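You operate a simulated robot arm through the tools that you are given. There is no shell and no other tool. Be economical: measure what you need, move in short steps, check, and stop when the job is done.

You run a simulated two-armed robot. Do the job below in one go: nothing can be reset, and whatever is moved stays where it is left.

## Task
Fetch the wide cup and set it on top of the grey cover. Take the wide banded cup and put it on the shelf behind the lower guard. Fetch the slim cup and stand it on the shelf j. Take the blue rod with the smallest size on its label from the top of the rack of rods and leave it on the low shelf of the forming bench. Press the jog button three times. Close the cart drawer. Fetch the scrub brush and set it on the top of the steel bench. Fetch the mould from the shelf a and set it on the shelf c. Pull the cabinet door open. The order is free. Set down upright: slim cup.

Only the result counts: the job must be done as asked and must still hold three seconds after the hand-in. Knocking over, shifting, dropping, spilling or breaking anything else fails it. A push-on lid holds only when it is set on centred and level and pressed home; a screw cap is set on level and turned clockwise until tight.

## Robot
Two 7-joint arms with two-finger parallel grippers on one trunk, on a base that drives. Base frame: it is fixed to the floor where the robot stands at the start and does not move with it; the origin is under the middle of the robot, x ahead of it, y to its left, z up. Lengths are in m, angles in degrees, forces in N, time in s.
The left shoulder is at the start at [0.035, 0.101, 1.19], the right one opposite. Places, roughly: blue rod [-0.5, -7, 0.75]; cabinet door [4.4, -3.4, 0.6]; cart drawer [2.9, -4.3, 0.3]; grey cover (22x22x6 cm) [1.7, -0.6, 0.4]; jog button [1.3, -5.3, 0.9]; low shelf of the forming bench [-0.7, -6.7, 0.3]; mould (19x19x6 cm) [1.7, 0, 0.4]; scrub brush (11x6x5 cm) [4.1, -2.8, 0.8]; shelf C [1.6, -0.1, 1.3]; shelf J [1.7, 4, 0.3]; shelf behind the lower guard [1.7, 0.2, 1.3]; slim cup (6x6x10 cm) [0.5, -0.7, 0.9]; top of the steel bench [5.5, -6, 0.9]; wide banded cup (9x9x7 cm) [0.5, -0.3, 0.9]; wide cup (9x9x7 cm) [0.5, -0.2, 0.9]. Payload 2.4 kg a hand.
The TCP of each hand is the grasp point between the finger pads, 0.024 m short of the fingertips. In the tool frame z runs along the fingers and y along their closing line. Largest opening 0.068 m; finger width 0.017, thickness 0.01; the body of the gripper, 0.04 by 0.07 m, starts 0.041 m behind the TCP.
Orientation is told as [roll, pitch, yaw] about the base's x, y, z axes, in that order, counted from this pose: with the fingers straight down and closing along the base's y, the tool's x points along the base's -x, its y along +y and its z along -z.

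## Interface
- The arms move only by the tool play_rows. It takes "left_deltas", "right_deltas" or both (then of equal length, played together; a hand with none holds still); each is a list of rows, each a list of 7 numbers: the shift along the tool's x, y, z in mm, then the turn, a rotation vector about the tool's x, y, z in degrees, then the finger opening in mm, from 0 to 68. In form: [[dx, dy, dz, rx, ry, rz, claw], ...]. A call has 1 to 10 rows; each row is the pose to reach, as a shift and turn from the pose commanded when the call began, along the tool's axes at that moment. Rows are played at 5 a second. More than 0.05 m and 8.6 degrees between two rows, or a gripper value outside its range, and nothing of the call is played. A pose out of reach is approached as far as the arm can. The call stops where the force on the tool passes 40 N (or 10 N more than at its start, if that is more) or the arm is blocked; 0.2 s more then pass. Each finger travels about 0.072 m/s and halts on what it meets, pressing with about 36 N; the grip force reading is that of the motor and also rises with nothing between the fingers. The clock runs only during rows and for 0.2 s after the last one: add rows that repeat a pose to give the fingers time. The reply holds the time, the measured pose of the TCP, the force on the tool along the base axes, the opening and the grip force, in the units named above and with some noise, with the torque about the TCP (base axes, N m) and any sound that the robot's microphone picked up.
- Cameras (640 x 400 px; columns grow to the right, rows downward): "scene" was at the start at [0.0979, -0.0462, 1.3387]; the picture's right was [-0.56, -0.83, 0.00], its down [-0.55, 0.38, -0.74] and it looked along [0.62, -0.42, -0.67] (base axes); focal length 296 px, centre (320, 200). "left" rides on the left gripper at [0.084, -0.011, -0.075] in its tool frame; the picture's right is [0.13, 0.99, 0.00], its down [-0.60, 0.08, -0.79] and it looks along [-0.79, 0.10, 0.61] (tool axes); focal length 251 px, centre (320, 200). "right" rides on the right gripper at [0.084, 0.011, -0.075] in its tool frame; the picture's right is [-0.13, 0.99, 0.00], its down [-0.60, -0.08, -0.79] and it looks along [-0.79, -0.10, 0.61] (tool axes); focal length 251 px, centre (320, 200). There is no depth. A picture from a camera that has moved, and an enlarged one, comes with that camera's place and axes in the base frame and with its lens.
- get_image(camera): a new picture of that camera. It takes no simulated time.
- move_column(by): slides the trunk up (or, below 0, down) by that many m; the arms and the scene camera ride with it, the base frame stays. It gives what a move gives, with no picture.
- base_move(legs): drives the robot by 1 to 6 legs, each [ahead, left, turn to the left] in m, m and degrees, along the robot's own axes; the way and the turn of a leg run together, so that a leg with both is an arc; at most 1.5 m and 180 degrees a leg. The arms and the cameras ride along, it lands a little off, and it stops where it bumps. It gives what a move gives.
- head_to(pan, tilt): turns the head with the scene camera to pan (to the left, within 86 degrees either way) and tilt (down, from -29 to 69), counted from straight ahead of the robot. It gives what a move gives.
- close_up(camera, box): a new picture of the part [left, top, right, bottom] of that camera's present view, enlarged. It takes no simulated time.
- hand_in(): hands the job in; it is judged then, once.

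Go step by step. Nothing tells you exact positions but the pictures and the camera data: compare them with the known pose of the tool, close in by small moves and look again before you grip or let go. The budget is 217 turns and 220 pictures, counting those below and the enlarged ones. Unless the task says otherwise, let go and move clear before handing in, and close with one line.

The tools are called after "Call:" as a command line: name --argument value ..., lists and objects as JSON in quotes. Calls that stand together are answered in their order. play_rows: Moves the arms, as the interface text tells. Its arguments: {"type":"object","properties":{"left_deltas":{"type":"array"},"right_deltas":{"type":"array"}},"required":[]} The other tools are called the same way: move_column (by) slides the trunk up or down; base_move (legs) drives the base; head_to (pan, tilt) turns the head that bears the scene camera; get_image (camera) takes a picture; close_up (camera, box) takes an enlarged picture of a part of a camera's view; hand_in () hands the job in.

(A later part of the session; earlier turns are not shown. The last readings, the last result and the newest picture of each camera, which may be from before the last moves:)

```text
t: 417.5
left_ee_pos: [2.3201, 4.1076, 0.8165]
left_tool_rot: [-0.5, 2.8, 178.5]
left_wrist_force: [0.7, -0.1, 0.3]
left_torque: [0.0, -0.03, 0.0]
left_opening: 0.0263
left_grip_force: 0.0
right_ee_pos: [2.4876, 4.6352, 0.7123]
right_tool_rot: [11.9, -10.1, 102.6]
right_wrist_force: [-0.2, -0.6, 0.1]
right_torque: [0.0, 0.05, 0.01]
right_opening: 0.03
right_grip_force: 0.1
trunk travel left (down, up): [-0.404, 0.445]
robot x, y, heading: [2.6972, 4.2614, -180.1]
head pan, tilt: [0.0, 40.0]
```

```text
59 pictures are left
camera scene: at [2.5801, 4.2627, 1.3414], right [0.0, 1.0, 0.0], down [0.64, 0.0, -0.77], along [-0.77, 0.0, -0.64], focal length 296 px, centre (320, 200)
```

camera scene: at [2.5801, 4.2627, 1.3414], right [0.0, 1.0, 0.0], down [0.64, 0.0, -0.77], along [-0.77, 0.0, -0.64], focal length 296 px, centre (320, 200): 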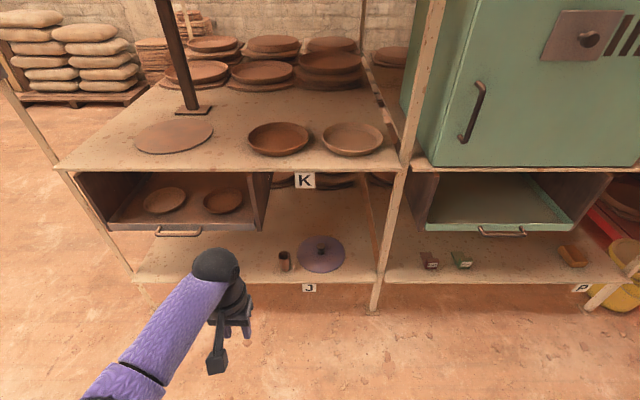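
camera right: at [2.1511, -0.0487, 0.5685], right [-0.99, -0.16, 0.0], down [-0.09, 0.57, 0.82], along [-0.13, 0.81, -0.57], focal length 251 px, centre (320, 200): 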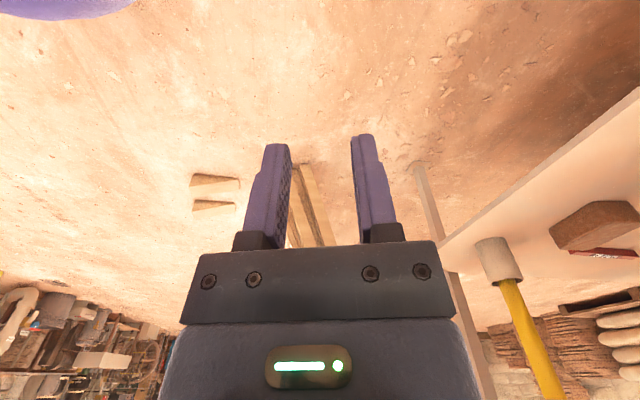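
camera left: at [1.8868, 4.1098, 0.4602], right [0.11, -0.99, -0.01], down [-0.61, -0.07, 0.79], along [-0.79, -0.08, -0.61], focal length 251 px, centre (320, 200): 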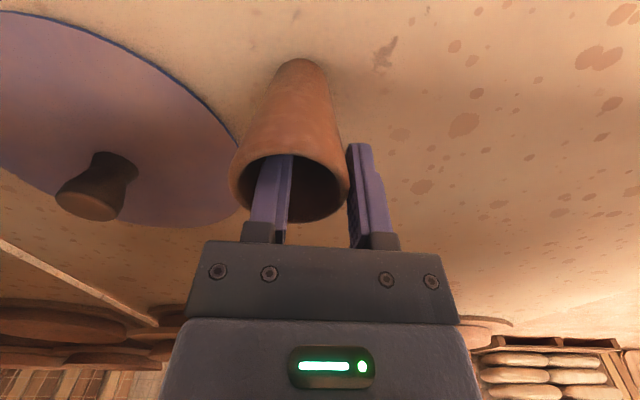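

Slim cup stands on shelf J. Drive south along the rear aisle and look toward the other stations.

Call:
base_move --legs '[[-0.25, 0, 0], [0, 1.5, 0], [0, 1.5, 0], [0, 1.5, 0], [0, 0.6, 0], [0, 0, 90]]'

Call:
head_to --pan 0 --tilt 12

Call:
get_image --camera "scene"

```text
t: 447.1
left_ee_pos: [3.0782, -1.2032, 0.817]
left_tool_rot: [-0.4, 2.8, -92.6]
left_wrist_force: [-0.5, -0.5, -0.2]
left_torque: [0.01, 0.01, 0.0]
left_opening: 0.0261
left_grip_force: 0.0
right_ee_pos: [2.5554, -1.0269, 0.7117]
right_tool_rot: [11.9, -10.0, -168.6]
right_wrist_force: [0.1, 0.0, 0.0]
right_torque: [0.0, 0.0, -0.05]
right_opening: 0.03
right_grip_force: 0.1
trunk travel left (down, up): [-0.404, 0.445]
robot x, y, heading: [2.9308, -0.8187, -90.9]
head pan, tilt: [0.0, 40.0]
```

```text
t: 448.1
left_ee_pos: [3.0789, -1.2025, 0.8162]
left_tool_rot: [-0.5, 2.8, -92.7]
left_wrist_force: [0.5, 0.6, -0.1]
left_torque: [-0.04, -0.03, -0.02]
left_opening: 0.0261
left_grip_force: 0.0
right_ee_pos: [2.5558, -1.0269, 0.7115]
right_tool_rot: [11.9, -10.0, -168.7]
right_wrist_force: [-0.3, -0.5, 0.4]
right_torque: [0.01, 0.01, 0.01]
right_opening: 0.03
right_grip_force: 0.1
trunk travel left (down, up): [-0.404, 0.445]
robot x, y, heading: [2.937, -0.8237, -91.2]
head pan, tilt: [0.0, 12.0]
```

```text
58 pictures are left
camera scene: at [2.9284, -0.9462, 1.3858], right [-1.0, 0.02, 0.0], down [0.0, 0.21, -0.98], along [-0.02, -0.98, -0.21], focal length 296 px, centre (320, 200)
```

scene: 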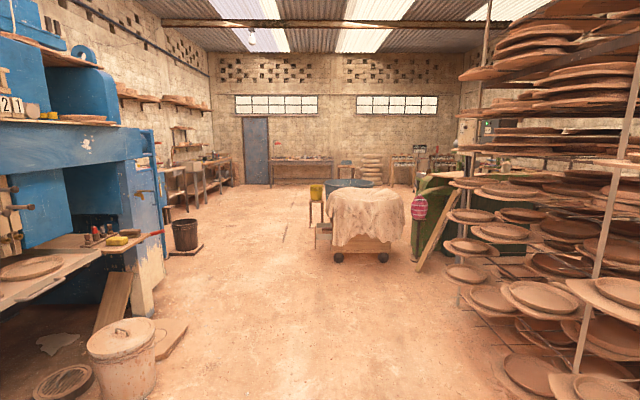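

Call:
close_up --camera "scene" --box '[60, 130, 220, 270]'

Call:
close_up --camera "scene" --box '[290, 150, 450, 270]'

```text
2.86 times, centred on (140, 200) of scene
camera zoom: at [2.9284, -0.9462, 1.3858], right [-1.0, 0.02, 0.0], down [0.0, 0.21, -0.98], along [-0.02, -0.98, -0.21], focal length 846 px, centre (834, 200)
```

zoom: 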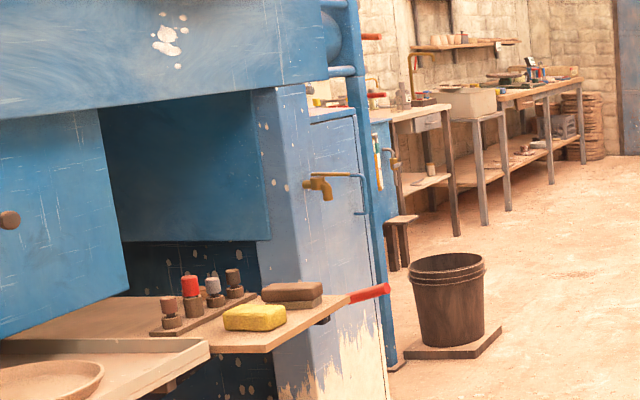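

```text
3.33 times, centred on (370, 210) of scene
camera zoom: at [2.9284, -0.9462, 1.3858], right [-1.0, 0.02, 0.0], down [0.0, 0.21, -0.98], along [-0.02, -0.98, -0.21], focal length 986 px, centre (153, 167)
```

zoom: 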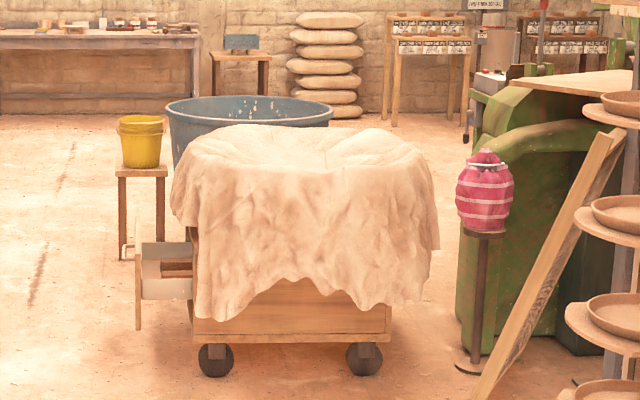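

The scrub brush is the brown block on the table by the blue machine; cabinet door just behind; the cart's drawer stands open on its +x side. Drive nearer and face +x.

Call:
base_move --legs '[[1.2, 0, 0], [0.9, 0, 0], [0, 0, 91]]'

Call:
head_to --pan 0 --tilt 25

Call:
get_image --camera "scene"

```text
t: 462.4
left_ee_pos: [3.2571, -2.7772, 0.8165]
left_tool_rot: [-0.4, 2.8, -1.0]
left_wrist_force: [-0.2, -0.2, 0.0]
left_torque: [-0.02, 0.0, 0.01]
left_opening: 0.026
left_grip_force: 0.1
right_ee_pos: [3.0953, -3.3046, 0.7116]
right_tool_rot: [11.9, -10.1, -76.9]
right_wrist_force: [-0.1, -0.2, 0.4]
right_torque: [0.0, 0.02, 0.02]
right_opening: 0.0304
right_grip_force: 0.2
trunk travel left (down, up): [-0.404, 0.445]
robot x, y, heading: [2.8842, -2.9356, 0.5]
head pan, tilt: [0.0, 12.0]
```

```text
t: 463.2
left_ee_pos: [3.2569, -2.7779, 0.8163]
left_tool_rot: [-0.4, 2.8, -1.0]
left_wrist_force: [0.0, 0.2, 0.5]
left_torque: [0.0, 0.0, -0.01]
left_opening: 0.0257
left_grip_force: 0.1
right_ee_pos: [3.0946, -3.3043, 0.7122]
right_tool_rot: [11.9, -10.0, -77.0]
right_wrist_force: [-0.6, 0.1, 0.7]
right_torque: [0.0, -0.01, 0.0]
right_opening: 0.0298
right_grip_force: 0.2
trunk travel left (down, up): [-0.404, 0.445]
robot x, y, heading: [2.884, -2.934, 0.6]
head pan, tilt: [0.0, 25.0]
```

```text
55 pictures are left
camera scene: at [3.002, -2.9316, 1.3648], right [0.01, -1.0, 0.0], down [-0.42, 0.0, -0.91], along [0.91, 0.01, -0.42], focal length 296 px, centre (320, 200)
```

scene: 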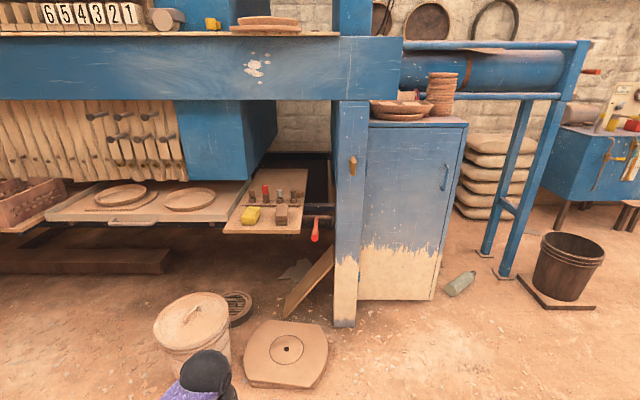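

Cabinet: door faces −x with a vertical bar handle near (4.38, −3.55, 0.82). I'll lower the column and turn the left hand to point forward, closing horizontally.

Call:
move_column --by -0.25

Call:
play_rows --left_deltas '[[-24, 0, -2, 0, -8.6, 0, 50], [-47, 0, -7, 0, -17.2, 0, 50], [-70, 0, -16, 0, -25.8, 0, 50], [-90, 0, -28, 0, -34.4, 0, 50], [-109, 0, -43, 0, -43, 0, 50], [-125, 0, -61, 0, -51.6, 0, 50], [-139, 0, -81, 0, -60.2, 0, 50], [-149, 0, -102, 0, -68.8, 0, 50], [-156, 0, -125, 0, -77.4, 0, 50], [-160, 0, -149, 0, -86, 0, 50]]'

Call:
base_move --legs '[[0, -0.72, 0], [0.5, 0, 0]]'

Call:
get_image --camera "scene"

```text
t: 465.8
left_ee_pos: [3.2564, -2.7766, 0.5665]
left_tool_rot: [-0.4, 2.8, -1.0]
left_wrist_force: [0.4, 0.2, 0.7]
left_torque: [0.0, 0.02, 0.0]
left_opening: 0.0263
left_grip_force: 0.1
right_ee_pos: [3.0956, -3.3045, 0.461]
right_tool_rot: [12.0, -10.0, -77.0]
right_wrist_force: [1.0, 0.1, -0.2]
right_torque: [0.05, 0.0, -0.02]
right_opening: 0.0303
right_grip_force: 0.1
trunk travel left (down, up): [-0.154, 0.695]
robot x, y, heading: [2.8822, -2.9347, 0.5]
head pan, tilt: [0.0, 25.0]
```

```text
t: 467.9
left_ee_pos: [3.4233, -2.7782, 0.7088]
left_tool_rot: [-3.3, -83.3, 2.3]
left_wrist_force: [0.0, 0.2, 0.0]
left_torque: [0.02, 0.02, -0.01]
left_opening: 0.0501
left_grip_force: 0.1
right_ee_pos: [3.0941, -3.3053, 0.462]
right_tool_rot: [11.9, -10.0, -77.0]
right_wrist_force: [0.3, -0.6, -0.2]
right_torque: [0.0, 0.03, -0.03]
right_opening: 0.0299
right_grip_force: 0.0
trunk travel left (down, up): [-0.154, 0.695]
robot x, y, heading: [2.8785, -2.9314, 0.5]
head pan, tilt: [0.0, 25.0]
```

```text
t: 474.4
left_ee_pos: [3.9293, -3.4996, 0.7079]
left_tool_rot: [-3.7, -83.2, 2.5]
left_wrist_force: [-0.2, -0.1, -0.2]
left_torque: [0.02, 0.01, -0.01]
left_opening: 0.0502
left_grip_force: 0.1
right_ee_pos: [3.5984, -4.0246, 0.4622]
right_tool_rot: [11.9, -10.0, -77.3]
right_wrist_force: [0.0, -0.5, 0.4]
right_torque: [-0.01, 0.0, 0.03]
right_opening: 0.03
right_grip_force: 0.0
trunk travel left (down, up): [-0.154, 0.695]
robot x, y, heading: [3.3873, -3.6556, 0.1]
head pan, tilt: [0.0, 25.0]
```

```text
54 pictures are left
camera scene: at [3.561, -3.6502, 1.1111], right [0.0, -1.0, 0.0], down [-0.42, 0.0, -0.91], along [0.91, 0.0, -0.42], focal length 296 px, centre (320, 200)
```

scene: 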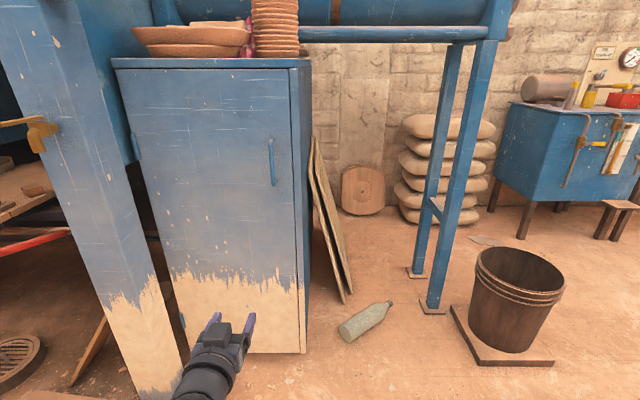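

The handle bar is at about (4.385, −3.512), z 0.78–0.92; hinge on the left at y≈−3.11. Raise the hand to z≈0.85 and drive in.

Call:
play_rows --left_deltas '[[-35, -3, -4, 0, -2, 0, 50], [-70, -6, -8, 0, -4, 0, 50], [-105, -9, -12, 0, -6, 0, 50], [-141, -12, -17, 0, -6, 0, 50]]'

Call:
base_move --legs '[[0.36, 0, 0]]'

Call:
head_to --pan 10 --tilt 30

Call:
get_image --camera "scene"

```text
t: 475.4
left_ee_pos: [3.9285, -3.5105, 0.8508]
left_tool_rot: [-31.2, -89.1, 29.9]
left_wrist_force: [-0.6, 0.2, -0.6]
left_torque: [-0.02, 0.0, 0.03]
left_opening: 0.05
left_grip_force: 0.1
right_ee_pos: [3.5981, -4.0233, 0.461]
right_tool_rot: [11.9, -9.9, -77.1]
right_wrist_force: [0.1, 0.0, 0.0]
right_torque: [0.03, 0.04, -0.02]
right_opening: 0.0301
right_grip_force: 0.1
trunk travel left (down, up): [-0.154, 0.695]
robot x, y, heading: [3.3866, -3.6508, 0.3]
head pan, tilt: [0.0, 25.0]
```

```text
t: 477.8
left_ee_pos: [4.2882, -3.511, 0.8507]
left_tool_rot: [-29.8, -89.0, 28.6]
left_wrist_force: [0.1, 0.0, 0.6]
left_torque: [-0.03, -0.04, 0.01]
left_opening: 0.0502
left_grip_force: 0.0
right_ee_pos: [3.9582, -4.0219, 0.4617]
right_tool_rot: [11.9, -10.0, -77.2]
right_wrist_force: [-0.6, 0.1, 0.0]
right_torque: [-0.03, -0.03, 0.0]
right_opening: 0.03
right_grip_force: 0.1
trunk travel left (down, up): [-0.154, 0.695]
robot x, y, heading: [3.7469, -3.6479, 0.2]
head pan, tilt: [0.0, 25.0]
```

```text
t: 478.5
left_ee_pos: [4.2878, -3.5113, 0.8493]
left_tool_rot: [-30.2, -89.1, 29.0]
left_wrist_force: [0.9, -0.6, 0.1]
left_torque: [-0.02, -0.02, 0.01]
left_opening: 0.0501
left_grip_force: 0.0
right_ee_pos: [3.9589, -4.0244, 0.4616]
right_tool_rot: [11.9, -10.1, -77.3]
right_wrist_force: [-0.1, 0.1, 0.8]
right_torque: [0.0, 0.01, -0.03]
right_opening: 0.0301
right_grip_force: 0.2
trunk travel left (down, up): [-0.154, 0.695]
robot x, y, heading: [3.75, -3.6521, 0.3]
head pan, tilt: [10.0, 30.0]
```

```text
53 pictures are left
camera scene: at [3.9181, -3.6333, 1.1031], right [0.18, -0.98, 0.0], down [-0.49, -0.09, -0.87], along [0.85, 0.15, -0.5], focal length 296 px, centre (320, 200)
```

scene: 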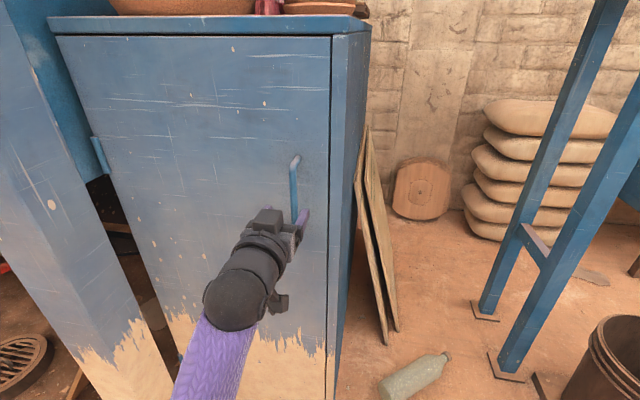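

Call:
close_up --camera "scene" --box '[220, 140, 360, 260]'

Call:
get_image --camera "left"

```text
3.33 times, centred on (290, 200) of scene
camera zoom: at [3.9181, -3.6333, 1.1031], right [0.18, -0.98, 0.0], down [-0.49, -0.09, -0.87], along [0.85, 0.15, -0.5], focal length 986 px, centre (420, 200)
```

zoom: 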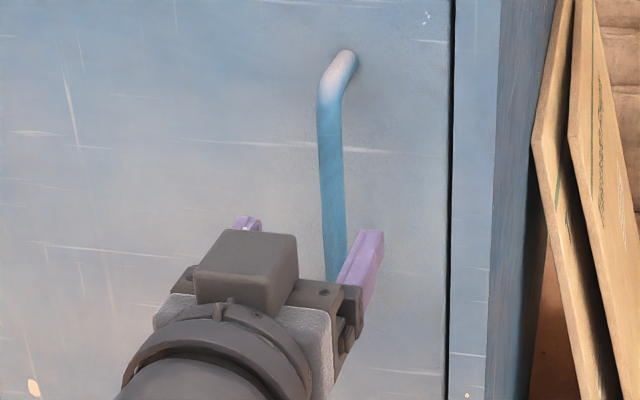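

```text
51 pictures are left
camera left: at [4.2122, -3.5202, 0.7683], right [0.02, 0.99, -0.14], down [-0.78, 0.1, 0.61], along [0.62, 0.09, 0.78], focal length 251 px, centre (320, 200)
```

left: 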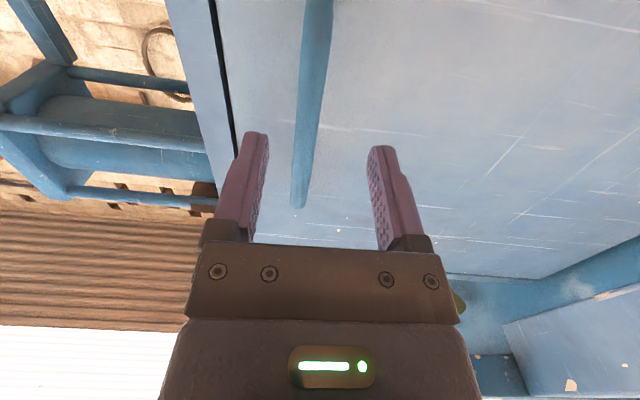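

The bar is between the open fingers. Advance 7 cm with the base and close on it.

Call:
base_move --legs '[[0.07, 0, 0]]'

Call:
play_rows --left_deltas '[[0, 0, 0, 0, 0, 0, 35], [0, 0, 0, 0, 0, 0, 20], [0, 0, 0, 0, 0, 0, 5], [0, 0, 0, 0, 0, 0, 0], [0, 0, 0, 0, 0, 0, 0]]'

Call:
close_up --camera "scene" --box '[220, 120, 380, 260]'

```text
t: 479.5
left_ee_pos: [4.3373, -3.5091, 0.8488]
left_tool_rot: [-27.5, -89.1, 26.2]
left_wrist_force: [-29.6, -3.4, 1.9]
left_torque: [0.08, -0.22, 0.78]
left_opening: 0.0469
left_grip_force: 0.0
right_ee_pos: [4.0132, -4.0221, 0.4606]
right_tool_rot: [12.2, -10.0, -77.1]
right_wrist_force: [0.4, -0.3, -0.1]
right_torque: [0.03, 0.04, 0.03]
right_opening: 0.03
right_grip_force: 0.1
trunk travel left (down, up): [-0.154, 0.695]
robot x, y, heading: [3.7973, -3.6506, 0.5]
head pan, tilt: [10.0, 30.0]
stopped in leg 1: the force on the tool passed its limit at 155 N (the readings are from after the stop); the commanded pose is now the measured one
```

```text
t: 480.7
left_ee_pos: [4.3375, -3.51, 0.8488]
left_tool_rot: [-28.1, -89.0, 27.0]
left_wrist_force: [-37.7, 2.1, 3.2]
left_torque: [-0.05, -0.52, 2.27]
left_opening: 0.0304
left_grip_force: 36.6
right_ee_pos: [4.0118, -4.0231, 0.4629]
right_tool_rot: [12.2, -10.2, -77.2]
right_wrist_force: [0.4, -0.1, -0.4]
right_torque: [0.0, 0.02, 0.01]
right_opening: 0.0299
right_grip_force: 0.1
trunk travel left (down, up): [-0.154, 0.695]
robot x, y, heading: [3.7999, -3.652, 0.2]
head pan, tilt: [10.0, 30.0]
```

```text
2.86 times, centred on (300, 190) of scene
camera zoom: at [3.9679, -3.6324, 1.1038], right [0.18, -0.98, 0.0], down [-0.49, -0.09, -0.87], along [0.85, 0.16, -0.5], focal length 846 px, centre (377, 229)
```

zoom: 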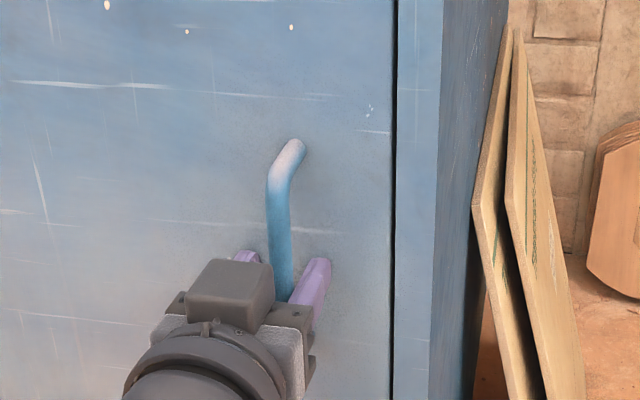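

Fingertips touched the door; back 12 mm and close again.

Call:
play_rows --left_deltas '[[0, 0, -8, 0, 0, 0, 30], [0, 0, -14, 0, 0, 0, 30], [0, 0, -14, 0, 0, 0, 15], [0, 0, -14, 0, 0, 0, 0], [0, 0, -14, 0, 0, 0, 0], [0, 0, -14, 0, 0, 0, 0]]'

```text
t: 481.9
left_ee_pos: [4.3279, -3.5182, 0.8463]
left_tool_rot: [-23.8, -88.6, 21.7]
left_wrist_force: [-1.1, -14.6, -0.5]
left_torque: [0.33, -0.11, -0.01]
left_opening: 0.0117
left_grip_force: 32.7
right_ee_pos: [4.0112, -4.025, 0.4612]
right_tool_rot: [12.0, -9.8, -77.5]
right_wrist_force: [0.5, 0.2, -0.7]
right_torque: [-0.02, 0.03, -0.02]
right_opening: 0.0303
right_grip_force: 0.0
trunk travel left (down, up): [-0.154, 0.695]
robot x, y, heading: [3.801, -3.6491, 0.1]
head pan, tilt: [10.0, 30.0]
stopped in row 6 (left hand): the force on the tool passed its limit at 51 N (the readings are from after the stop); the commanded pose is now the measured one
```

The bar is gripped. Pull by backing along the door's arc.

Call:
base_move --legs '[[-0.07, 0.006, 0], [-0.07, 0.018, 0]]'

Call:
get_image --camera "scene"

```text
t: 483.4
left_ee_pos: [4.2334, -3.4943, 0.8458]
left_tool_rot: [-16.0, -88.7, 15.2]
left_wrist_force: [3.2, 4.7, -4.0]
left_torque: [0.37, -0.71, -0.01]
left_opening: 0.0118
left_grip_force: 32.3
right_ee_pos: [3.9199, -4.0088, 0.4627]
right_tool_rot: [12.0, -10.1, -77.1]
right_wrist_force: [0.1, -0.4, 0.8]
right_torque: [-0.01, 0.0, 0.0]
right_opening: 0.03
right_grip_force: 0.1
trunk travel left (down, up): [-0.154, 0.695]
robot x, y, heading: [3.7057, -3.6393, 0.4]
head pan, tilt: [10.0, 30.0]
stopped in leg 2: the force on the tool passed its limit at 44 N (the readings are from after the stop); the commanded pose is now the measured one
```

```text
49 pictures are left
camera scene: at [3.878, -3.6193, 1.1029], right [0.18, -0.98, 0.0], down [-0.49, -0.09, -0.87], along [0.85, 0.16, -0.5], focal length 296 px, centre (320, 200)
```

scene: 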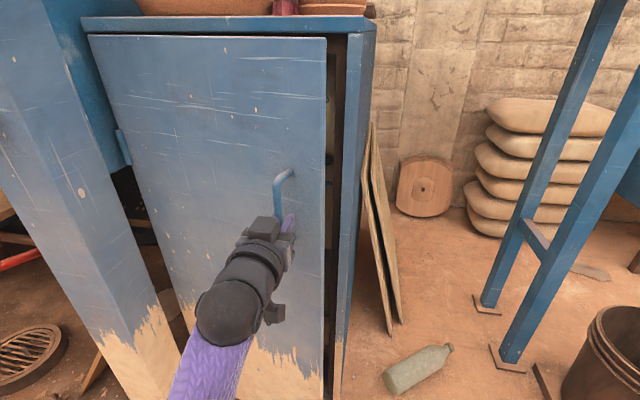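

Call:
base_move --legs '[[-0.035, 0.015, 0], [-0.035, 0.019, 0], [-0.035, 0.022, 0]]'

Call:
base_move --legs '[[-0.04, 0.035, 0], [-0.04, 0.04, 0]]'

Call:
get_image --camera "scene"

```text
t: 485.2
left_ee_pos: [4.1373, -3.4419, 0.8457]
left_tool_rot: [-8.8, -88.8, 8.6]
left_wrist_force: [5.0, 6.2, -4.2]
left_torque: [0.35, -0.46, 0.0]
left_opening: 0.0119
left_grip_force: 32.0
right_ee_pos: [3.826, -3.9595, 0.4626]
right_tool_rot: [11.9, -10.0, -77.0]
right_wrist_force: [-0.1, -0.3, 0.0]
right_torque: [0.0, 0.0, -0.01]
right_opening: 0.0302
right_grip_force: 0.2
trunk travel left (down, up): [-0.154, 0.695]
robot x, y, heading: [3.6053, -3.5892, 0.7]
head pan, tilt: [10.0, 30.0]
stopped in leg 3: the force on the tool passed its limit at 41 N (the readings are from after the stop); the commanded pose is now the measured one
```

```text
t: 486.9
left_ee_pos: [4.0571, -3.3651, 0.8466]
left_tool_rot: [-0.2, -88.6, 0.3]
left_wrist_force: [8.7, 6.1, -3.2]
left_torque: [0.5, -0.39, 0.04]
left_opening: 0.012
left_grip_force: 32.6
right_ee_pos: [3.7466, -3.8858, 0.4606]
right_tool_rot: [11.8, -9.9, -76.8]
right_wrist_force: [0.2, 0.1, -0.1]
right_torque: [0.0, -0.01, -0.02]
right_opening: 0.03
right_grip_force: 0.1
trunk travel left (down, up): [-0.154, 0.695]
robot x, y, heading: [3.5278, -3.514, 0.5]
head pan, tilt: [10.0, 30.0]
stopped in leg 2: the force on the tool passed its limit at 42 N (the readings are from after the stop); the commanded pose is now the measured one
```

```text
48 pictures are left
camera scene: at [3.7038, -3.4952, 1.1029], right [0.19, -0.98, 0.0], down [-0.49, -0.09, -0.87], along [0.85, 0.16, -0.5], focal length 296 px, centre (320, 200)
```

scene: 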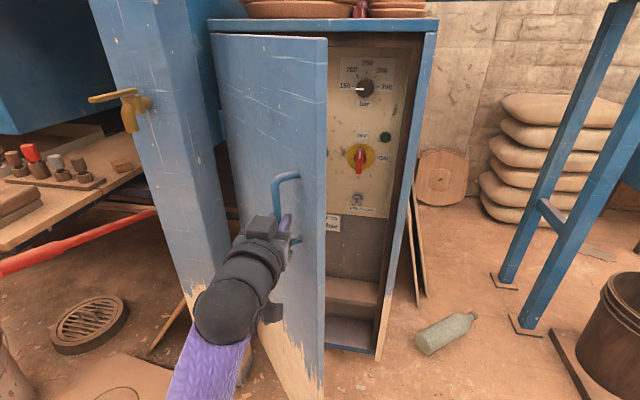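

The door is ~45° open. Continue pulling to a wider angle.

Call:
base_move --legs '[[-0.032, 0.042, 0], [-0.026, 0.048, 0]]'

Call:
base_move --legs '[[-0.02, 0.05, 0], [-0.01, 0.05, 0]]'

Call:
get_image --camera "scene"

```text
t: 488.3
left_ee_pos: [3.9991, -3.2767, 0.8461]
left_tool_rot: [-5.0, -88.6, 5.1]
left_wrist_force: [16.9, 6.8, -3.8]
left_torque: [0.4, -0.26, 0.03]
left_opening: 0.0115
left_grip_force: 33.0
right_ee_pos: [3.6883, -3.7962, 0.4617]
right_tool_rot: [11.8, -10.1, -76.8]
right_wrist_force: [-0.5, 0.7, 0.6]
right_torque: [0.0, 0.01, 0.03]
right_opening: 0.0303
right_grip_force: 0.1
trunk travel left (down, up): [-0.154, 0.695]
robot x, y, heading: [3.4723, -3.4275, 0.5]
head pan, tilt: [10.0, 30.0]
```

```text
t: 490.3
left_ee_pos: [3.9623, -3.1769, 0.8471]
left_tool_rot: [-9.0, -88.8, 8.9]
left_wrist_force: [-15.5, -2.3, 0.5]
left_torque: [0.2, -0.16, -0.07]
left_opening: 0.0002
left_grip_force: 23.4
right_ee_pos: [3.6556, -3.6965, 0.4628]
right_tool_rot: [12.0, -10.1, -76.8]
right_wrist_force: [0.6, 1.5, -0.3]
right_torque: [-0.01, 0.0, -0.01]
right_opening: 0.0297
right_grip_force: 0.0
trunk travel left (down, up): [-0.154, 0.695]
robot x, y, heading: [3.4356, -3.3288, 0.5]
head pan, tilt: [10.0, 30.0]
stopped in leg 2: the force on the tool passed its limit at 92 N (the readings are from after the stop); the commanded pose is now the measured one
```

```text
47 pictures are left
camera scene: at [3.6087, -3.3073, 1.1034], right [0.19, -0.98, 0.0], down [-0.49, -0.09, -0.87], along [0.85, 0.16, -0.5], focal length 296 px, centre (320, 200)
```

scene: 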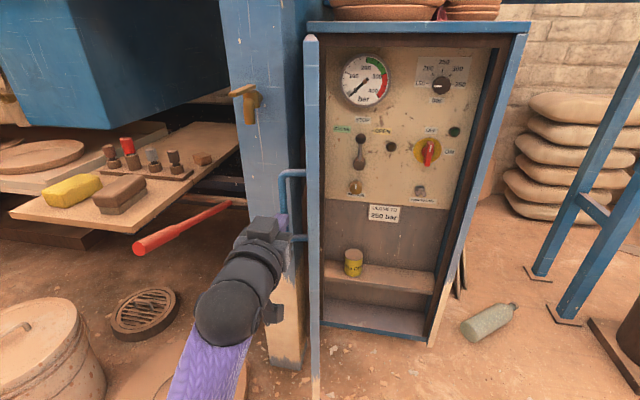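

The door is wide open. Back off; take a close look at the brush.

Call:
base_move --legs '[[-0.15, 0, 0], [0, 0.4, 0]]'

Call:
head_to --pan 15 --tilt 30

Call:
close_up --camera "scene" --box '[200, 80, 440, 240]'

```text
t: 493.8
left_ee_pos: [3.8085, -2.7757, 0.8468]
left_tool_rot: [-8.5, -88.6, 8.4]
left_wrist_force: [-0.3, 0.0, -0.3]
left_torque: [0.0, 0.0, 0.02]
left_opening: 0.0
left_grip_force: 23.2
right_ee_pos: [3.4989, -3.2961, 0.461]
right_tool_rot: [11.8, -9.9, -76.8]
right_wrist_force: [0.2, -0.2, -0.7]
right_torque: [-0.05, 0.01, 0.01]
right_opening: 0.0298
right_grip_force: 0.1
trunk travel left (down, up): [-0.154, 0.695]
robot x, y, heading: [3.2819, -2.9265, 0.8]
head pan, tilt: [10.0, 30.0]
```

```text
t: 494.4
left_ee_pos: [3.8078, -2.7772, 0.8464]
left_tool_rot: [-8.7, -88.4, 8.7]
left_wrist_force: [-0.8, 0.6, -0.4]
left_torque: [0.02, 0.0, 0.01]
left_opening: 0.0
left_grip_force: 24.2
right_ee_pos: [3.5005, -3.2954, 0.4612]
right_tool_rot: [11.8, -9.9, -76.7]
right_wrist_force: [0.7, -0.1, -0.2]
right_torque: [0.03, -0.02, -0.02]
right_opening: 0.03
right_grip_force: 0.1
trunk travel left (down, up): [-0.154, 0.695]
robot x, y, heading: [3.2873, -2.9239, 1.0]
head pan, tilt: [15.0, 30.0]
```

```text
2.50 times, centred on (320, 160) of scene
camera zoom: at [3.4533, -2.8987, 1.1031], right [0.27, -0.96, 0.0], down [-0.48, -0.14, -0.87], along [0.83, 0.24, -0.5], focal length 740 px, centre (320, 300)
```

zoom: 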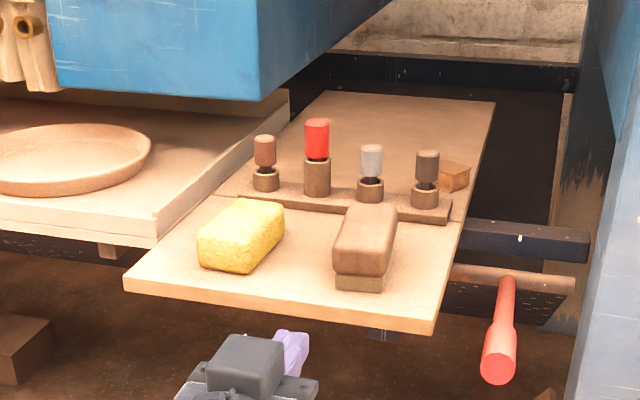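

The brush lies lengthwise along x at about (4.06, −2.77), 6 cm wide along y. Tilt the left hand to 45°, open fully and come above it.

Call:
play_rows --left_deltas '[[-10, 1, -10, 0, 8, 0, 68], [-22, 2, -20, 0, 16, 0, 68], [-34, 3, -30, 0, 24, 0, 68], [-46, 4, -40, 0, 32, 0, 68], [-58, 5, -50, 0, 40, 0, 68], [-60, 5, -50, 0, 44, 0, 68]]'

Call:
base_move --legs '[[0.23, 0, -0.8]]'

Call:
get_image --camera "left"

Call:
get_image --camera "scene"

```text
t: 495.9
left_ee_pos: [3.7595, -2.7703, 0.9078]
left_tool_rot: [-0.2, -44.5, 0.2]
left_wrist_force: [-0.6, 0.5, 0.3]
left_torque: [-0.01, -0.03, 0.01]
left_opening: 0.0681
left_grip_force: 0.1
right_ee_pos: [3.5003, -3.2958, 0.4615]
right_tool_rot: [11.9, -10.0, -76.7]
right_wrist_force: [0.7, 0.3, 0.3]
right_torque: [0.0, 0.01, -0.02]
right_opening: 0.0299
right_grip_force: 0.0
trunk travel left (down, up): [-0.154, 0.695]
robot x, y, heading: [3.282, -2.9275, 0.9]
head pan, tilt: [15.0, 30.0]
```

```text
t: 497.6
left_ee_pos: [3.992, -2.7761, 0.9073]
left_tool_rot: [-0.4, -44.7, -0.5]
left_wrist_force: [0.4, 0.7, -0.3]
left_torque: [0.01, -0.03, -0.01]
left_opening: 0.068
left_grip_force: 0.0
right_ee_pos: [3.7257, -3.2966, 0.4609]
right_tool_rot: [11.9, -10.0, -77.3]
right_wrist_force: [1.2, -0.8, -0.3]
right_torque: [0.0, 0.0, 0.01]
right_opening: 0.03
right_grip_force: 0.1
trunk travel left (down, up): [-0.154, 0.695]
robot x, y, heading: [3.515, -2.9203, -0.1]
head pan, tilt: [15.0, 30.0]
```

```text
45 pictures are left
camera left: at [3.8794, -2.7841, 0.9034], right [-0.08, 0.99, -0.09], down [-0.13, 0.08, 0.99], along [0.99, 0.09, 0.12], focal length 251 px, centre (320, 200)
```

left: 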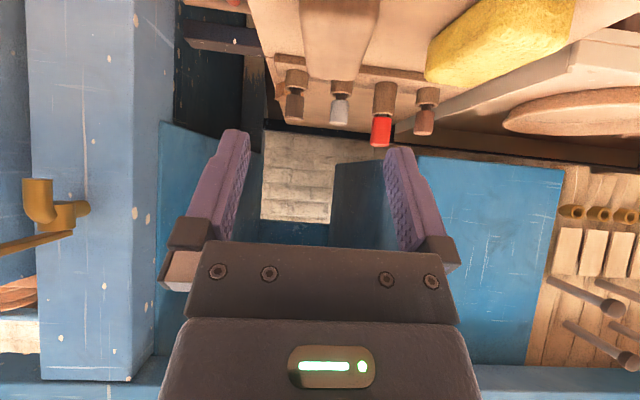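

```text
44 pictures are left
camera scene: at [3.6838, -2.8986, 1.1031], right [0.26, -0.97, 0.0], down [-0.48, -0.13, -0.87], along [0.84, 0.23, -0.5], focal length 296 px, centre (320, 200)
```

scene: 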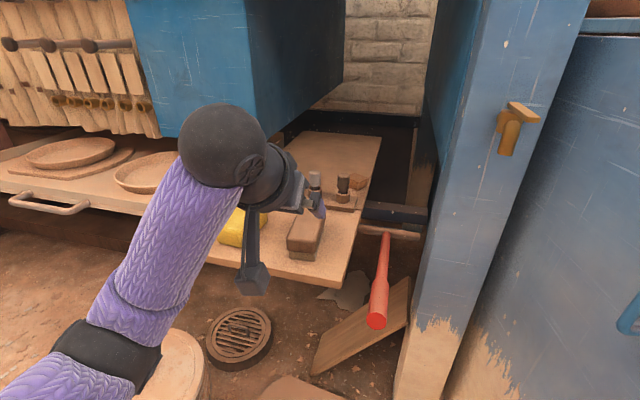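

Call:
play_rows --left_deltas '[[-4, 4, 30, 0, 0, 0, 68], [-8, 8, 60, 0, 0, 0, 68], [6, 8, 75, 0, 0, 0, 68], [20, 8, 89, 0, 0, 0, 68]]'

Call:
close_up --camera "scene" --box '[230, 140, 390, 280]'

```text
t: 498.6
left_ee_pos: [4.041, -2.7696, 0.8298]
left_tool_rot: [-0.2, -44.8, -0.5]
left_wrist_force: [0.1, 0.5, 0.7]
left_torque: [0.01, -0.01, -0.01]
left_opening: 0.068
left_grip_force: 0.0
right_ee_pos: [3.7251, -3.2954, 0.4616]
right_tool_rot: [11.9, -10.0, -77.4]
right_wrist_force: [0.5, -0.1, 0.5]
right_torque: [-0.04, 0.0, 0.0]
right_opening: 0.03
right_grip_force: 0.1
trunk travel left (down, up): [-0.154, 0.695]
robot x, y, heading: [3.5145, -2.9223, 0.3]
head pan, tilt: [15.0, 30.0]
```

```text
2.86 times, centred on (310, 210) of scene
camera zoom: at [3.6839, -2.8986, 1.1031], right [0.26, -0.97, 0.0], down [-0.48, -0.13, -0.87], along [0.84, 0.23, -0.5], focal length 846 px, centre (349, 171)
```

zoom: 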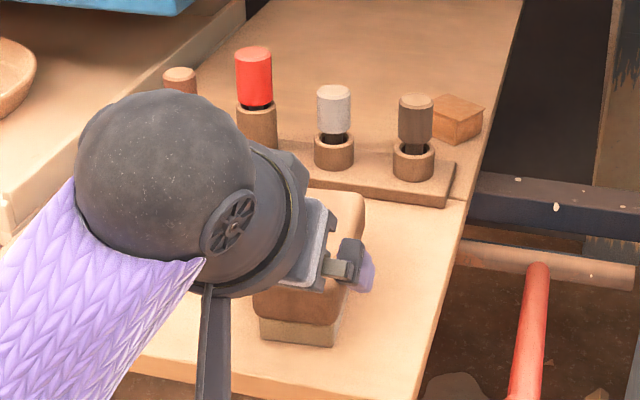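

Call:
play_rows --left_deltas '[[8, 0, 8, 0, 0, 0, 68], [17, 0, 16, 0, 0, 0, 68], [17, 0, 16, 0, 0, 0, 45], [17, 0, 16, 0, 0, 0, 25], [17, 0, 16, 0, 0, 0, 25]]'

Call:
close_up --camera "scene" --box '[230, 140, 390, 280]'

```text
t: 499.8
left_ee_pos: [4.0404, -2.7682, 0.8077]
left_tool_rot: [-0.3, -44.7, -0.5]
left_wrist_force: [-0.5, -0.4, 1.9]
left_torque: [0.12, -0.2, 0.09]
left_opening: 0.0526
left_grip_force: 35.6
right_ee_pos: [3.7263, -3.2957, 0.4615]
right_tool_rot: [12.0, -10.0, -77.5]
right_wrist_force: [0.1, -0.4, -0.3]
right_torque: [-0.03, -0.01, -0.02]
right_opening: 0.0302
right_grip_force: 0.0
trunk travel left (down, up): [-0.154, 0.695]
robot x, y, heading: [3.5144, -2.9262, 0.4]
head pan, tilt: [15.0, 30.0]
```

```text
2.86 times, centred on (310, 210) of scene
camera zoom: at [3.6838, -2.8986, 1.1031], right [0.26, -0.97, 0.0], down [-0.48, -0.13, -0.87], along [0.84, 0.23, -0.5], focal length 846 px, centre (349, 171)
```

zoom: 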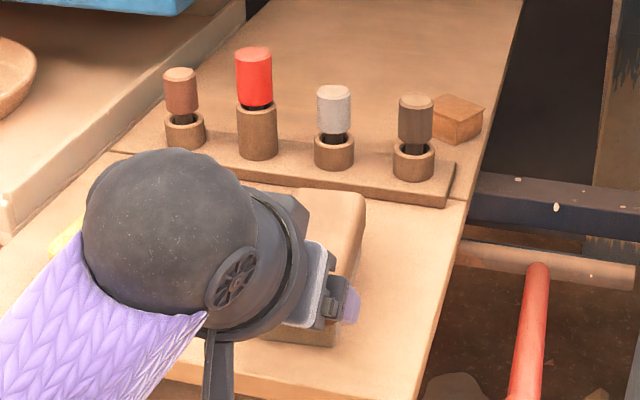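

Gripped. Lift and back away.

Call:
play_rows --left_deltas '[[0, 0, 0, 0, 0, 0, 0], [-20, 0, -20, 0, 0, 0, 0], [-42, 0, -42, 0, 0, 0, 0], [-64, 0, -66, 0, 0, 0, 0]]'

Call:
base_move --legs '[[-0.5, 0, 0]]'

Call:
head_to --pan -60 --tilt 15

Call:
get_image --camera "scene"

```text
t: 500.8
left_ee_pos: [4.0391, -2.7671, 0.8991]
left_tool_rot: [-0.3, -44.7, -0.6]
left_wrist_force: [0.2, 0.0, -2.1]
left_torque: [-0.02, 0.06, -0.06]
left_opening: 0.0519
left_grip_force: 36.2
right_ee_pos: [3.7261, -3.2959, 0.461]
right_tool_rot: [11.8, -10.0, -77.4]
right_wrist_force: [0.1, 1.4, 0.3]
right_torque: [0.0, 0.04, 0.01]
right_opening: 0.0301
right_grip_force: 0.1
trunk travel left (down, up): [-0.154, 0.695]
robot x, y, heading: [3.5169, -2.9235, 0.2]
head pan, tilt: [15.0, 30.0]
```

```text
t: 503.7
left_ee_pos: [3.5395, -2.7681, 0.8987]
left_tool_rot: [-0.4, -44.6, -0.4]
left_wrist_force: [1.4, 0.2, -2.3]
left_torque: [-0.01, 0.02, -0.01]
left_opening: 0.0525
left_grip_force: 36.4
right_ee_pos: [3.229, -3.2981, 0.4618]
right_tool_rot: [11.9, -10.0, -77.1]
right_wrist_force: [-0.7, 0.2, 0.1]
right_torque: [0.0, 0.0, 0.03]
right_opening: 0.03
right_grip_force: 0.1
trunk travel left (down, up): [-0.154, 0.695]
robot x, y, heading: [3.0149, -2.9272, 0.4]
head pan, tilt: [15.0, 30.0]
```

```text
t: 505.2
left_ee_pos: [3.5403, -2.7687, 0.8994]
left_tool_rot: [-0.3, -44.6, -0.4]
left_wrist_force: [0.7, -0.6, -1.2]
left_torque: [-0.01, 0.12, -0.02]
left_opening: 0.0523
left_grip_force: 35.9
right_ee_pos: [3.2287, -3.2977, 0.4609]
right_tool_rot: [11.9, -10.0, -77.1]
right_wrist_force: [0.8, -0.6, 0.3]
right_torque: [0.0, 0.05, 0.02]
right_opening: 0.03
right_grip_force: 0.0
trunk travel left (down, up): [-0.154, 0.695]
robot x, y, heading: [3.0098, -2.9276, 0.4]
head pan, tilt: [-60.0, 15.0]
```

```text
41 pictures are left
camera scene: at [3.1455, -3.0051, 1.1273], right [-0.86, -0.51, 0.0], down [-0.13, 0.22, -0.97], along [0.49, -0.83, -0.26], focal length 296 px, centre (320, 200)
```

scene: 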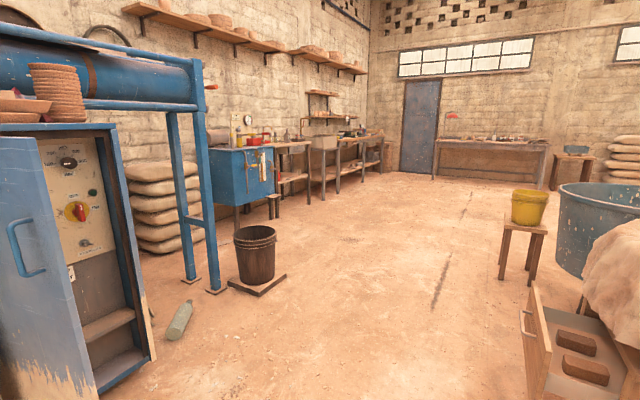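

The cart drawer stands open toward +x, front panel near x≈2.91, y −4.08…−4.50. I'll tuck the brush arm, turn around, and set the right fist to push the panel.

Call:
play_rows --left_deltas '[[25, 0, -25, 0, 0, 0, 0], [50, 0, -50, 0, 0, 0, 0], [75, 0, -75, 0, 0, 0, 0], [100, 0, -105, 0, 0, 0, 0]]' --right_deltas '[[0, 35, 0, 0, 0, 0, 0], [0, 70, 0, 0, 0, 0, 0], [0, 105, 0, 0, 0, 0, 0], [0, 140, 0, 0, 0, 0, 0]]'

Call:
base_move --legs '[[0, 0, 90], [0, 0, 90], [-0.55, 0, 0], [0, 1.5, 0], [0, 0.24, 0]]'

Call:
move_column --by -0.14

Call:
head_to --pan -25 --tilt 40

Call:
get_image --camera "scene"

```text
t: 506.2
left_ee_pos: [3.3938, -2.7676, 0.9036]
left_tool_rot: [-0.2, -44.6, -0.4]
left_wrist_force: [-0.1, 0.2, -1.4]
left_torque: [-0.02, 0.05, -0.02]
left_opening: 0.0522
left_grip_force: 35.9
right_ee_pos: [3.3623, -3.2626, 0.4905]
right_tool_rot: [11.9, -10.1, -77.0]
right_wrist_force: [0.4, -0.6, 1.1]
right_torque: [-0.02, 0.01, -0.01]
right_opening: 0.0
right_grip_force: 23.7
trunk travel left (down, up): [-0.154, 0.695]
robot x, y, heading: [3.0186, -2.9235, 0.2]
head pan, tilt: [-60.0, 15.0]
```

```text
t: 525.3
left_ee_pos: [3.1831, -4.8174, 0.9038]
left_tool_rot: [-0.2, -44.6, 179.7]
left_wrist_force: [-0.1, -0.3, -1.1]
left_torque: [0.01, -0.09, 0.01]
left_opening: 0.0515
left_grip_force: 35.7
right_ee_pos: [3.2162, -4.3211, 0.4903]
right_tool_rot: [11.9, -10.0, 102.8]
right_wrist_force: [0.3, -1.0, -0.3]
right_torque: [0.01, -0.01, 0.02]
right_opening: 0.0
right_grip_force: 23.6
trunk travel left (down, up): [-0.154, 0.695]
robot x, y, heading: [3.5637, -4.6585, -179.8]
head pan, tilt: [-60.0, 15.0]
```

```text
t: 527.0
left_ee_pos: [3.1673, -4.8155, 0.7389]
left_tool_rot: [-0.2, -40.1, 179.7]
left_wrist_force: [0.5, 0.4, -1.7]
left_torque: [0.03, -0.07, -0.01]
left_opening: 0.0515
left_grip_force: 36.1
right_ee_pos: [3.2168, -4.3219, 0.3502]
right_tool_rot: [11.9, -10.0, 102.7]
right_wrist_force: [0.0, 0.1, -0.4]
right_torque: [0.01, -0.01, -0.03]
right_opening: 0.0
right_grip_force: 23.6
trunk travel left (down, up): [-0.014, 0.835]
robot x, y, heading: [3.5617, -4.6585, -179.4]
head pan, tilt: [-60.0, 15.0]
```

```text
t: 528.0
left_ee_pos: [3.1699, -4.8179, 0.7377]
left_tool_rot: [-0.3, -40.1, 179.7]
left_wrist_force: [-0.7, 0.3, -1.7]
left_torque: [-0.02, -0.08, 0.03]
left_opening: 0.0516
left_grip_force: 35.8
right_ee_pos: [3.217, -4.3218, 0.3507]
right_tool_rot: [11.9, -10.0, 102.9]
right_wrist_force: [0.2, 0.0, -0.5]
right_torque: [0.0, 0.02, 0.02]
right_opening: 0.0001
right_grip_force: 23.8
trunk travel left (down, up): [-0.014, 0.835]
robot x, y, heading: [3.5655, -4.6596, -179.7]
head pan, tilt: [-25.0, 40.0]
```

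```text
40 pictures are left
camera scene: at [3.3501, -4.6231, 0.9422], right [0.42, 0.91, 0.0], down [0.58, -0.27, -0.77], along [-0.7, 0.32, -0.64], focal length 296 px, centre (320, 200)
```

scene: 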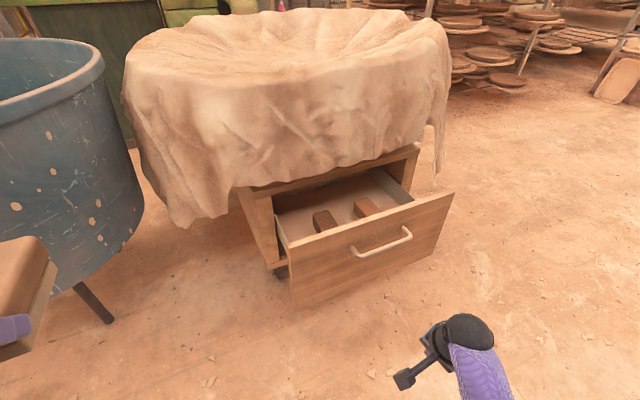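

Raise the brush arm for clearance, then drive the right fist against the drawer.

Call:
play_rows --left_deltas '[[-24, 0, -29, 0, 0, 0, 0], [-48, 0, -58, 0, 0, 0, 0], [-72, 0, -87, 0, 0, 0, 0], [-96, 0, -115, 0, 0, 0, 0]]'

Call:
base_move --legs '[[0.24, 0, 0], [0.06, 0, 0], [0.05, 0, 0]]'

Call:
get_image --camera "scene"

```text
t: 529.0
left_ee_pos: [3.1689, -4.8166, 0.8889]
left_tool_rot: [-0.3, -39.9, 179.7]
left_wrist_force: [0.0, -0.9, -0.4]
left_torque: [-0.01, -0.07, 0.01]
left_opening: 0.0515
left_grip_force: 36.4
right_ee_pos: [3.2161, -4.3215, 0.3496]
right_tool_rot: [11.9, -10.0, 102.8]
right_wrist_force: [-0.4, -0.1, 0.2]
right_torque: [-0.02, 0.0, 0.03]
right_opening: 0.0
right_grip_force: 23.5
trunk travel left (down, up): [-0.014, 0.835]
robot x, y, heading: [3.5627, -4.6576, -179.6]
head pan, tilt: [-25.0, 40.0]
```

```text
t: 531.9
left_ee_pos: [2.8163, -4.8201, 0.8906]
left_tool_rot: [-0.3, -40.0, 179.8]
left_wrist_force: [0.4, -0.7, -1.3]
left_torque: [0.01, -0.06, -0.02]
left_opening: 0.0515
left_grip_force: 35.8
right_ee_pos: [2.8638, -4.3259, 0.3494]
right_tool_rot: [11.9, -9.8, 102.9]
right_wrist_force: [-0.2, 0.2, 0.1]
right_torque: [-0.07, -0.01, -0.02]
right_opening: 0.0002
right_grip_force: 23.8
trunk travel left (down, up): [-0.014, 0.835]
robot x, y, heading: [3.2116, -4.6604, -179.5]
head pan, tilt: [-25.0, 40.0]
```

```text
39 pictures are left
camera scene: at [2.9974, -4.626, 0.9422], right [0.42, 0.91, 0.0], down [0.58, -0.27, -0.77], along [-0.7, 0.32, -0.64], focal length 296 px, centre (320, 200)
```

scene: 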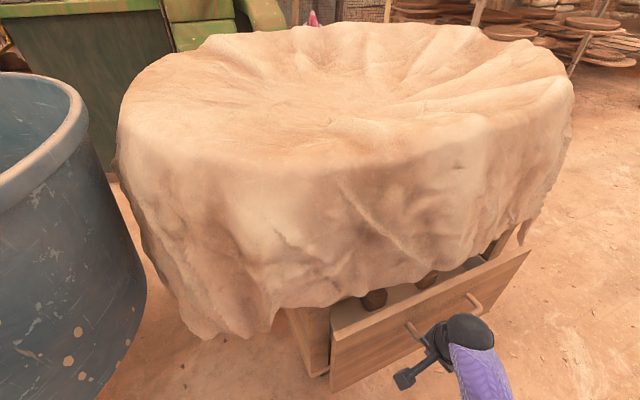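

Call:
base_move --legs '[[0.06, 0, 0], [0.06, 0, 0]]'

Call:
get_image --camera "scene"

```text
t: 532.9
left_ee_pos: [2.7661, -4.8189, 0.8883]
left_tool_rot: [-0.4, -39.9, 179.6]
left_wrist_force: [0.8, 1.0, -1.3]
left_torque: [0.01, -0.07, 0.05]
left_opening: 0.052
left_grip_force: 36.2
right_ee_pos: [2.8191, -4.3234, 0.3481]
right_tool_rot: [11.0, -9.6, 102.7]
right_wrist_force: [1.7, 0.2, -0.1]
right_torque: [0.0, 0.02, 0.03]
right_opening: 0.0001
right_grip_force: 23.3
trunk travel left (down, up): [-0.014, 0.835]
robot x, y, heading: [3.1573, -4.6609, -179.6]
head pan, tilt: [-25.0, 40.0]
stopped in leg 1: the force on the tool passed its limit at 67 N (the readings are from after the stop); the commanded pose is now the measured one
```

```text
38 pictures are left
camera scene: at [2.9461, -4.6259, 0.9422], right [0.42, 0.91, 0.0], down [0.58, -0.27, -0.77], along [-0.7, 0.32, -0.64], focal length 296 px, centre (320, 200)
```

scene: 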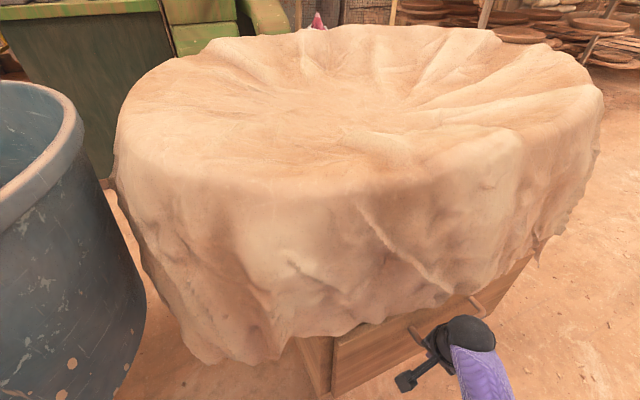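

Call:
base_move --legs '[[0.05, 0, 0]]'

Call:
base_move --legs '[[0.05, 0, 0]]'

Call:
base_move --legs '[[0.05, 0, 0]]'

```text
t: 533.6
left_ee_pos: [2.7564, -4.8188, 0.888]
left_tool_rot: [-0.3, -39.8, 179.3]
left_wrist_force: [-1.2, 0.2, -1.8]
left_torque: [-0.01, -0.07, -0.01]
left_opening: 0.0517
left_grip_force: 36.6
right_ee_pos: [2.8179, -4.3233, 0.3436]
right_tool_rot: [9.8, -9.1, 102.5]
right_wrist_force: [1.3, -0.9, -1.1]
right_torque: [0.01, 0.02, 0.0]
right_opening: 0.0
right_grip_force: 23.5
trunk travel left (down, up): [-0.014, 0.835]
robot x, y, heading: [3.1495, -4.6634, -179.7]
head pan, tilt: [-25.0, 40.0]
stopped in leg 1: the force on the tool passed its limit at 73 N (the readings are from after the stop); the commanded pose is now the measured one
```

```text
t: 534.4
left_ee_pos: [2.7488, -4.8194, 0.8887]
left_tool_rot: [-0.2, -39.8, 179.3]
left_wrist_force: [0.2, -0.1, -1.4]
left_torque: [0.0, -0.09, 0.02]
left_opening: 0.0515
left_grip_force: 36.3
right_ee_pos: [2.8174, -4.3222, 0.3416]
right_tool_rot: [8.9, -8.7, 102.4]
right_wrist_force: [0.6, -0.7, -0.3]
right_torque: [0.02, 0.01, 0.0]
right_opening: 0.0001
right_grip_force: 24.0
trunk travel left (down, up): [-0.014, 0.835]
robot x, y, heading: [3.1432, -4.6612, -179.7]
head pan, tilt: [-25.0, 40.0]
stopped in leg 1: the force on the tool passed its limit at 66 N (the readings are from after the stop); the commanded pose is now the measured one
```

```text
t: 535.1
left_ee_pos: [2.7427, -4.8171, 0.8876]
left_tool_rot: [-0.1, -39.7, 179.0]
left_wrist_force: [-0.5, -0.3, -1.4]
left_torque: [0.0, -0.05, -0.01]
left_opening: 0.0514
left_grip_force: 35.9
right_ee_pos: [2.8175, -4.3228, 0.3389]
right_tool_rot: [7.7, -8.2, 102.2]
right_wrist_force: [2.4, 0.0, -1.6]
right_torque: [0.0, 0.02, 0.02]
right_opening: 0.0003
right_grip_force: 24.1
trunk travel left (down, up): [-0.014, 0.835]
robot x, y, heading: [3.1389, -4.6629, 179.6]
head pan, tilt: [-25.0, 40.0]
stopped in leg 1: the force on the tool passed its limit at 69 N (the readings are from after the stop); the commanded pose is now the measured one
```

The fist is stopped firmly; back away and check whether the drawer is shut.

Call:
base_move --legs '[[-0.42, 0, 0]]'

Call:
get_image --camera "scene"

```text
t: 537.7
left_ee_pos: [3.1645, -4.8182, 0.8877]
left_tool_rot: [-0.2, -39.6, 179.1]
left_wrist_force: [0.8, -1.3, -0.6]
left_torque: [0.01, -0.09, -0.02]
left_opening: 0.0515
left_grip_force: 35.8
right_ee_pos: [3.2394, -4.3216, 0.339]
right_tool_rot: [7.8, -8.2, 102.2]
right_wrist_force: [0.1, 0.0, -0.8]
right_torque: [0.0, -0.02, 0.02]
right_opening: 0.0002
right_grip_force: 23.3
trunk travel left (down, up): [-0.014, 0.835]
robot x, y, heading: [3.5618, -4.663, 180.1]
head pan, tilt: [-25.0, 40.0]
```

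```text
37 pictures are left
camera scene: at [3.3472, -4.6251, 0.9421], right [0.42, 0.91, 0.0], down [0.58, -0.27, -0.77], along [-0.69, 0.32, -0.64], focal length 296 px, centre (320, 200)
```

scene: 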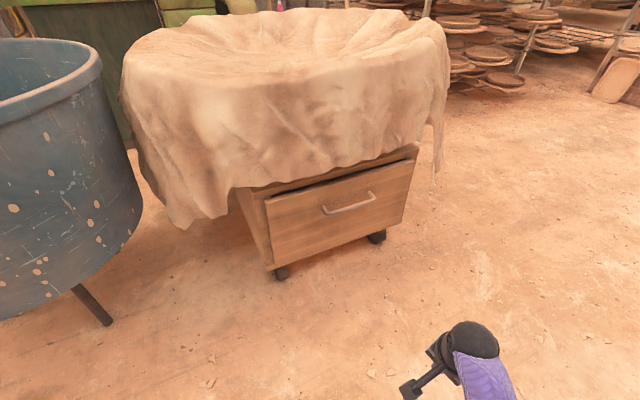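

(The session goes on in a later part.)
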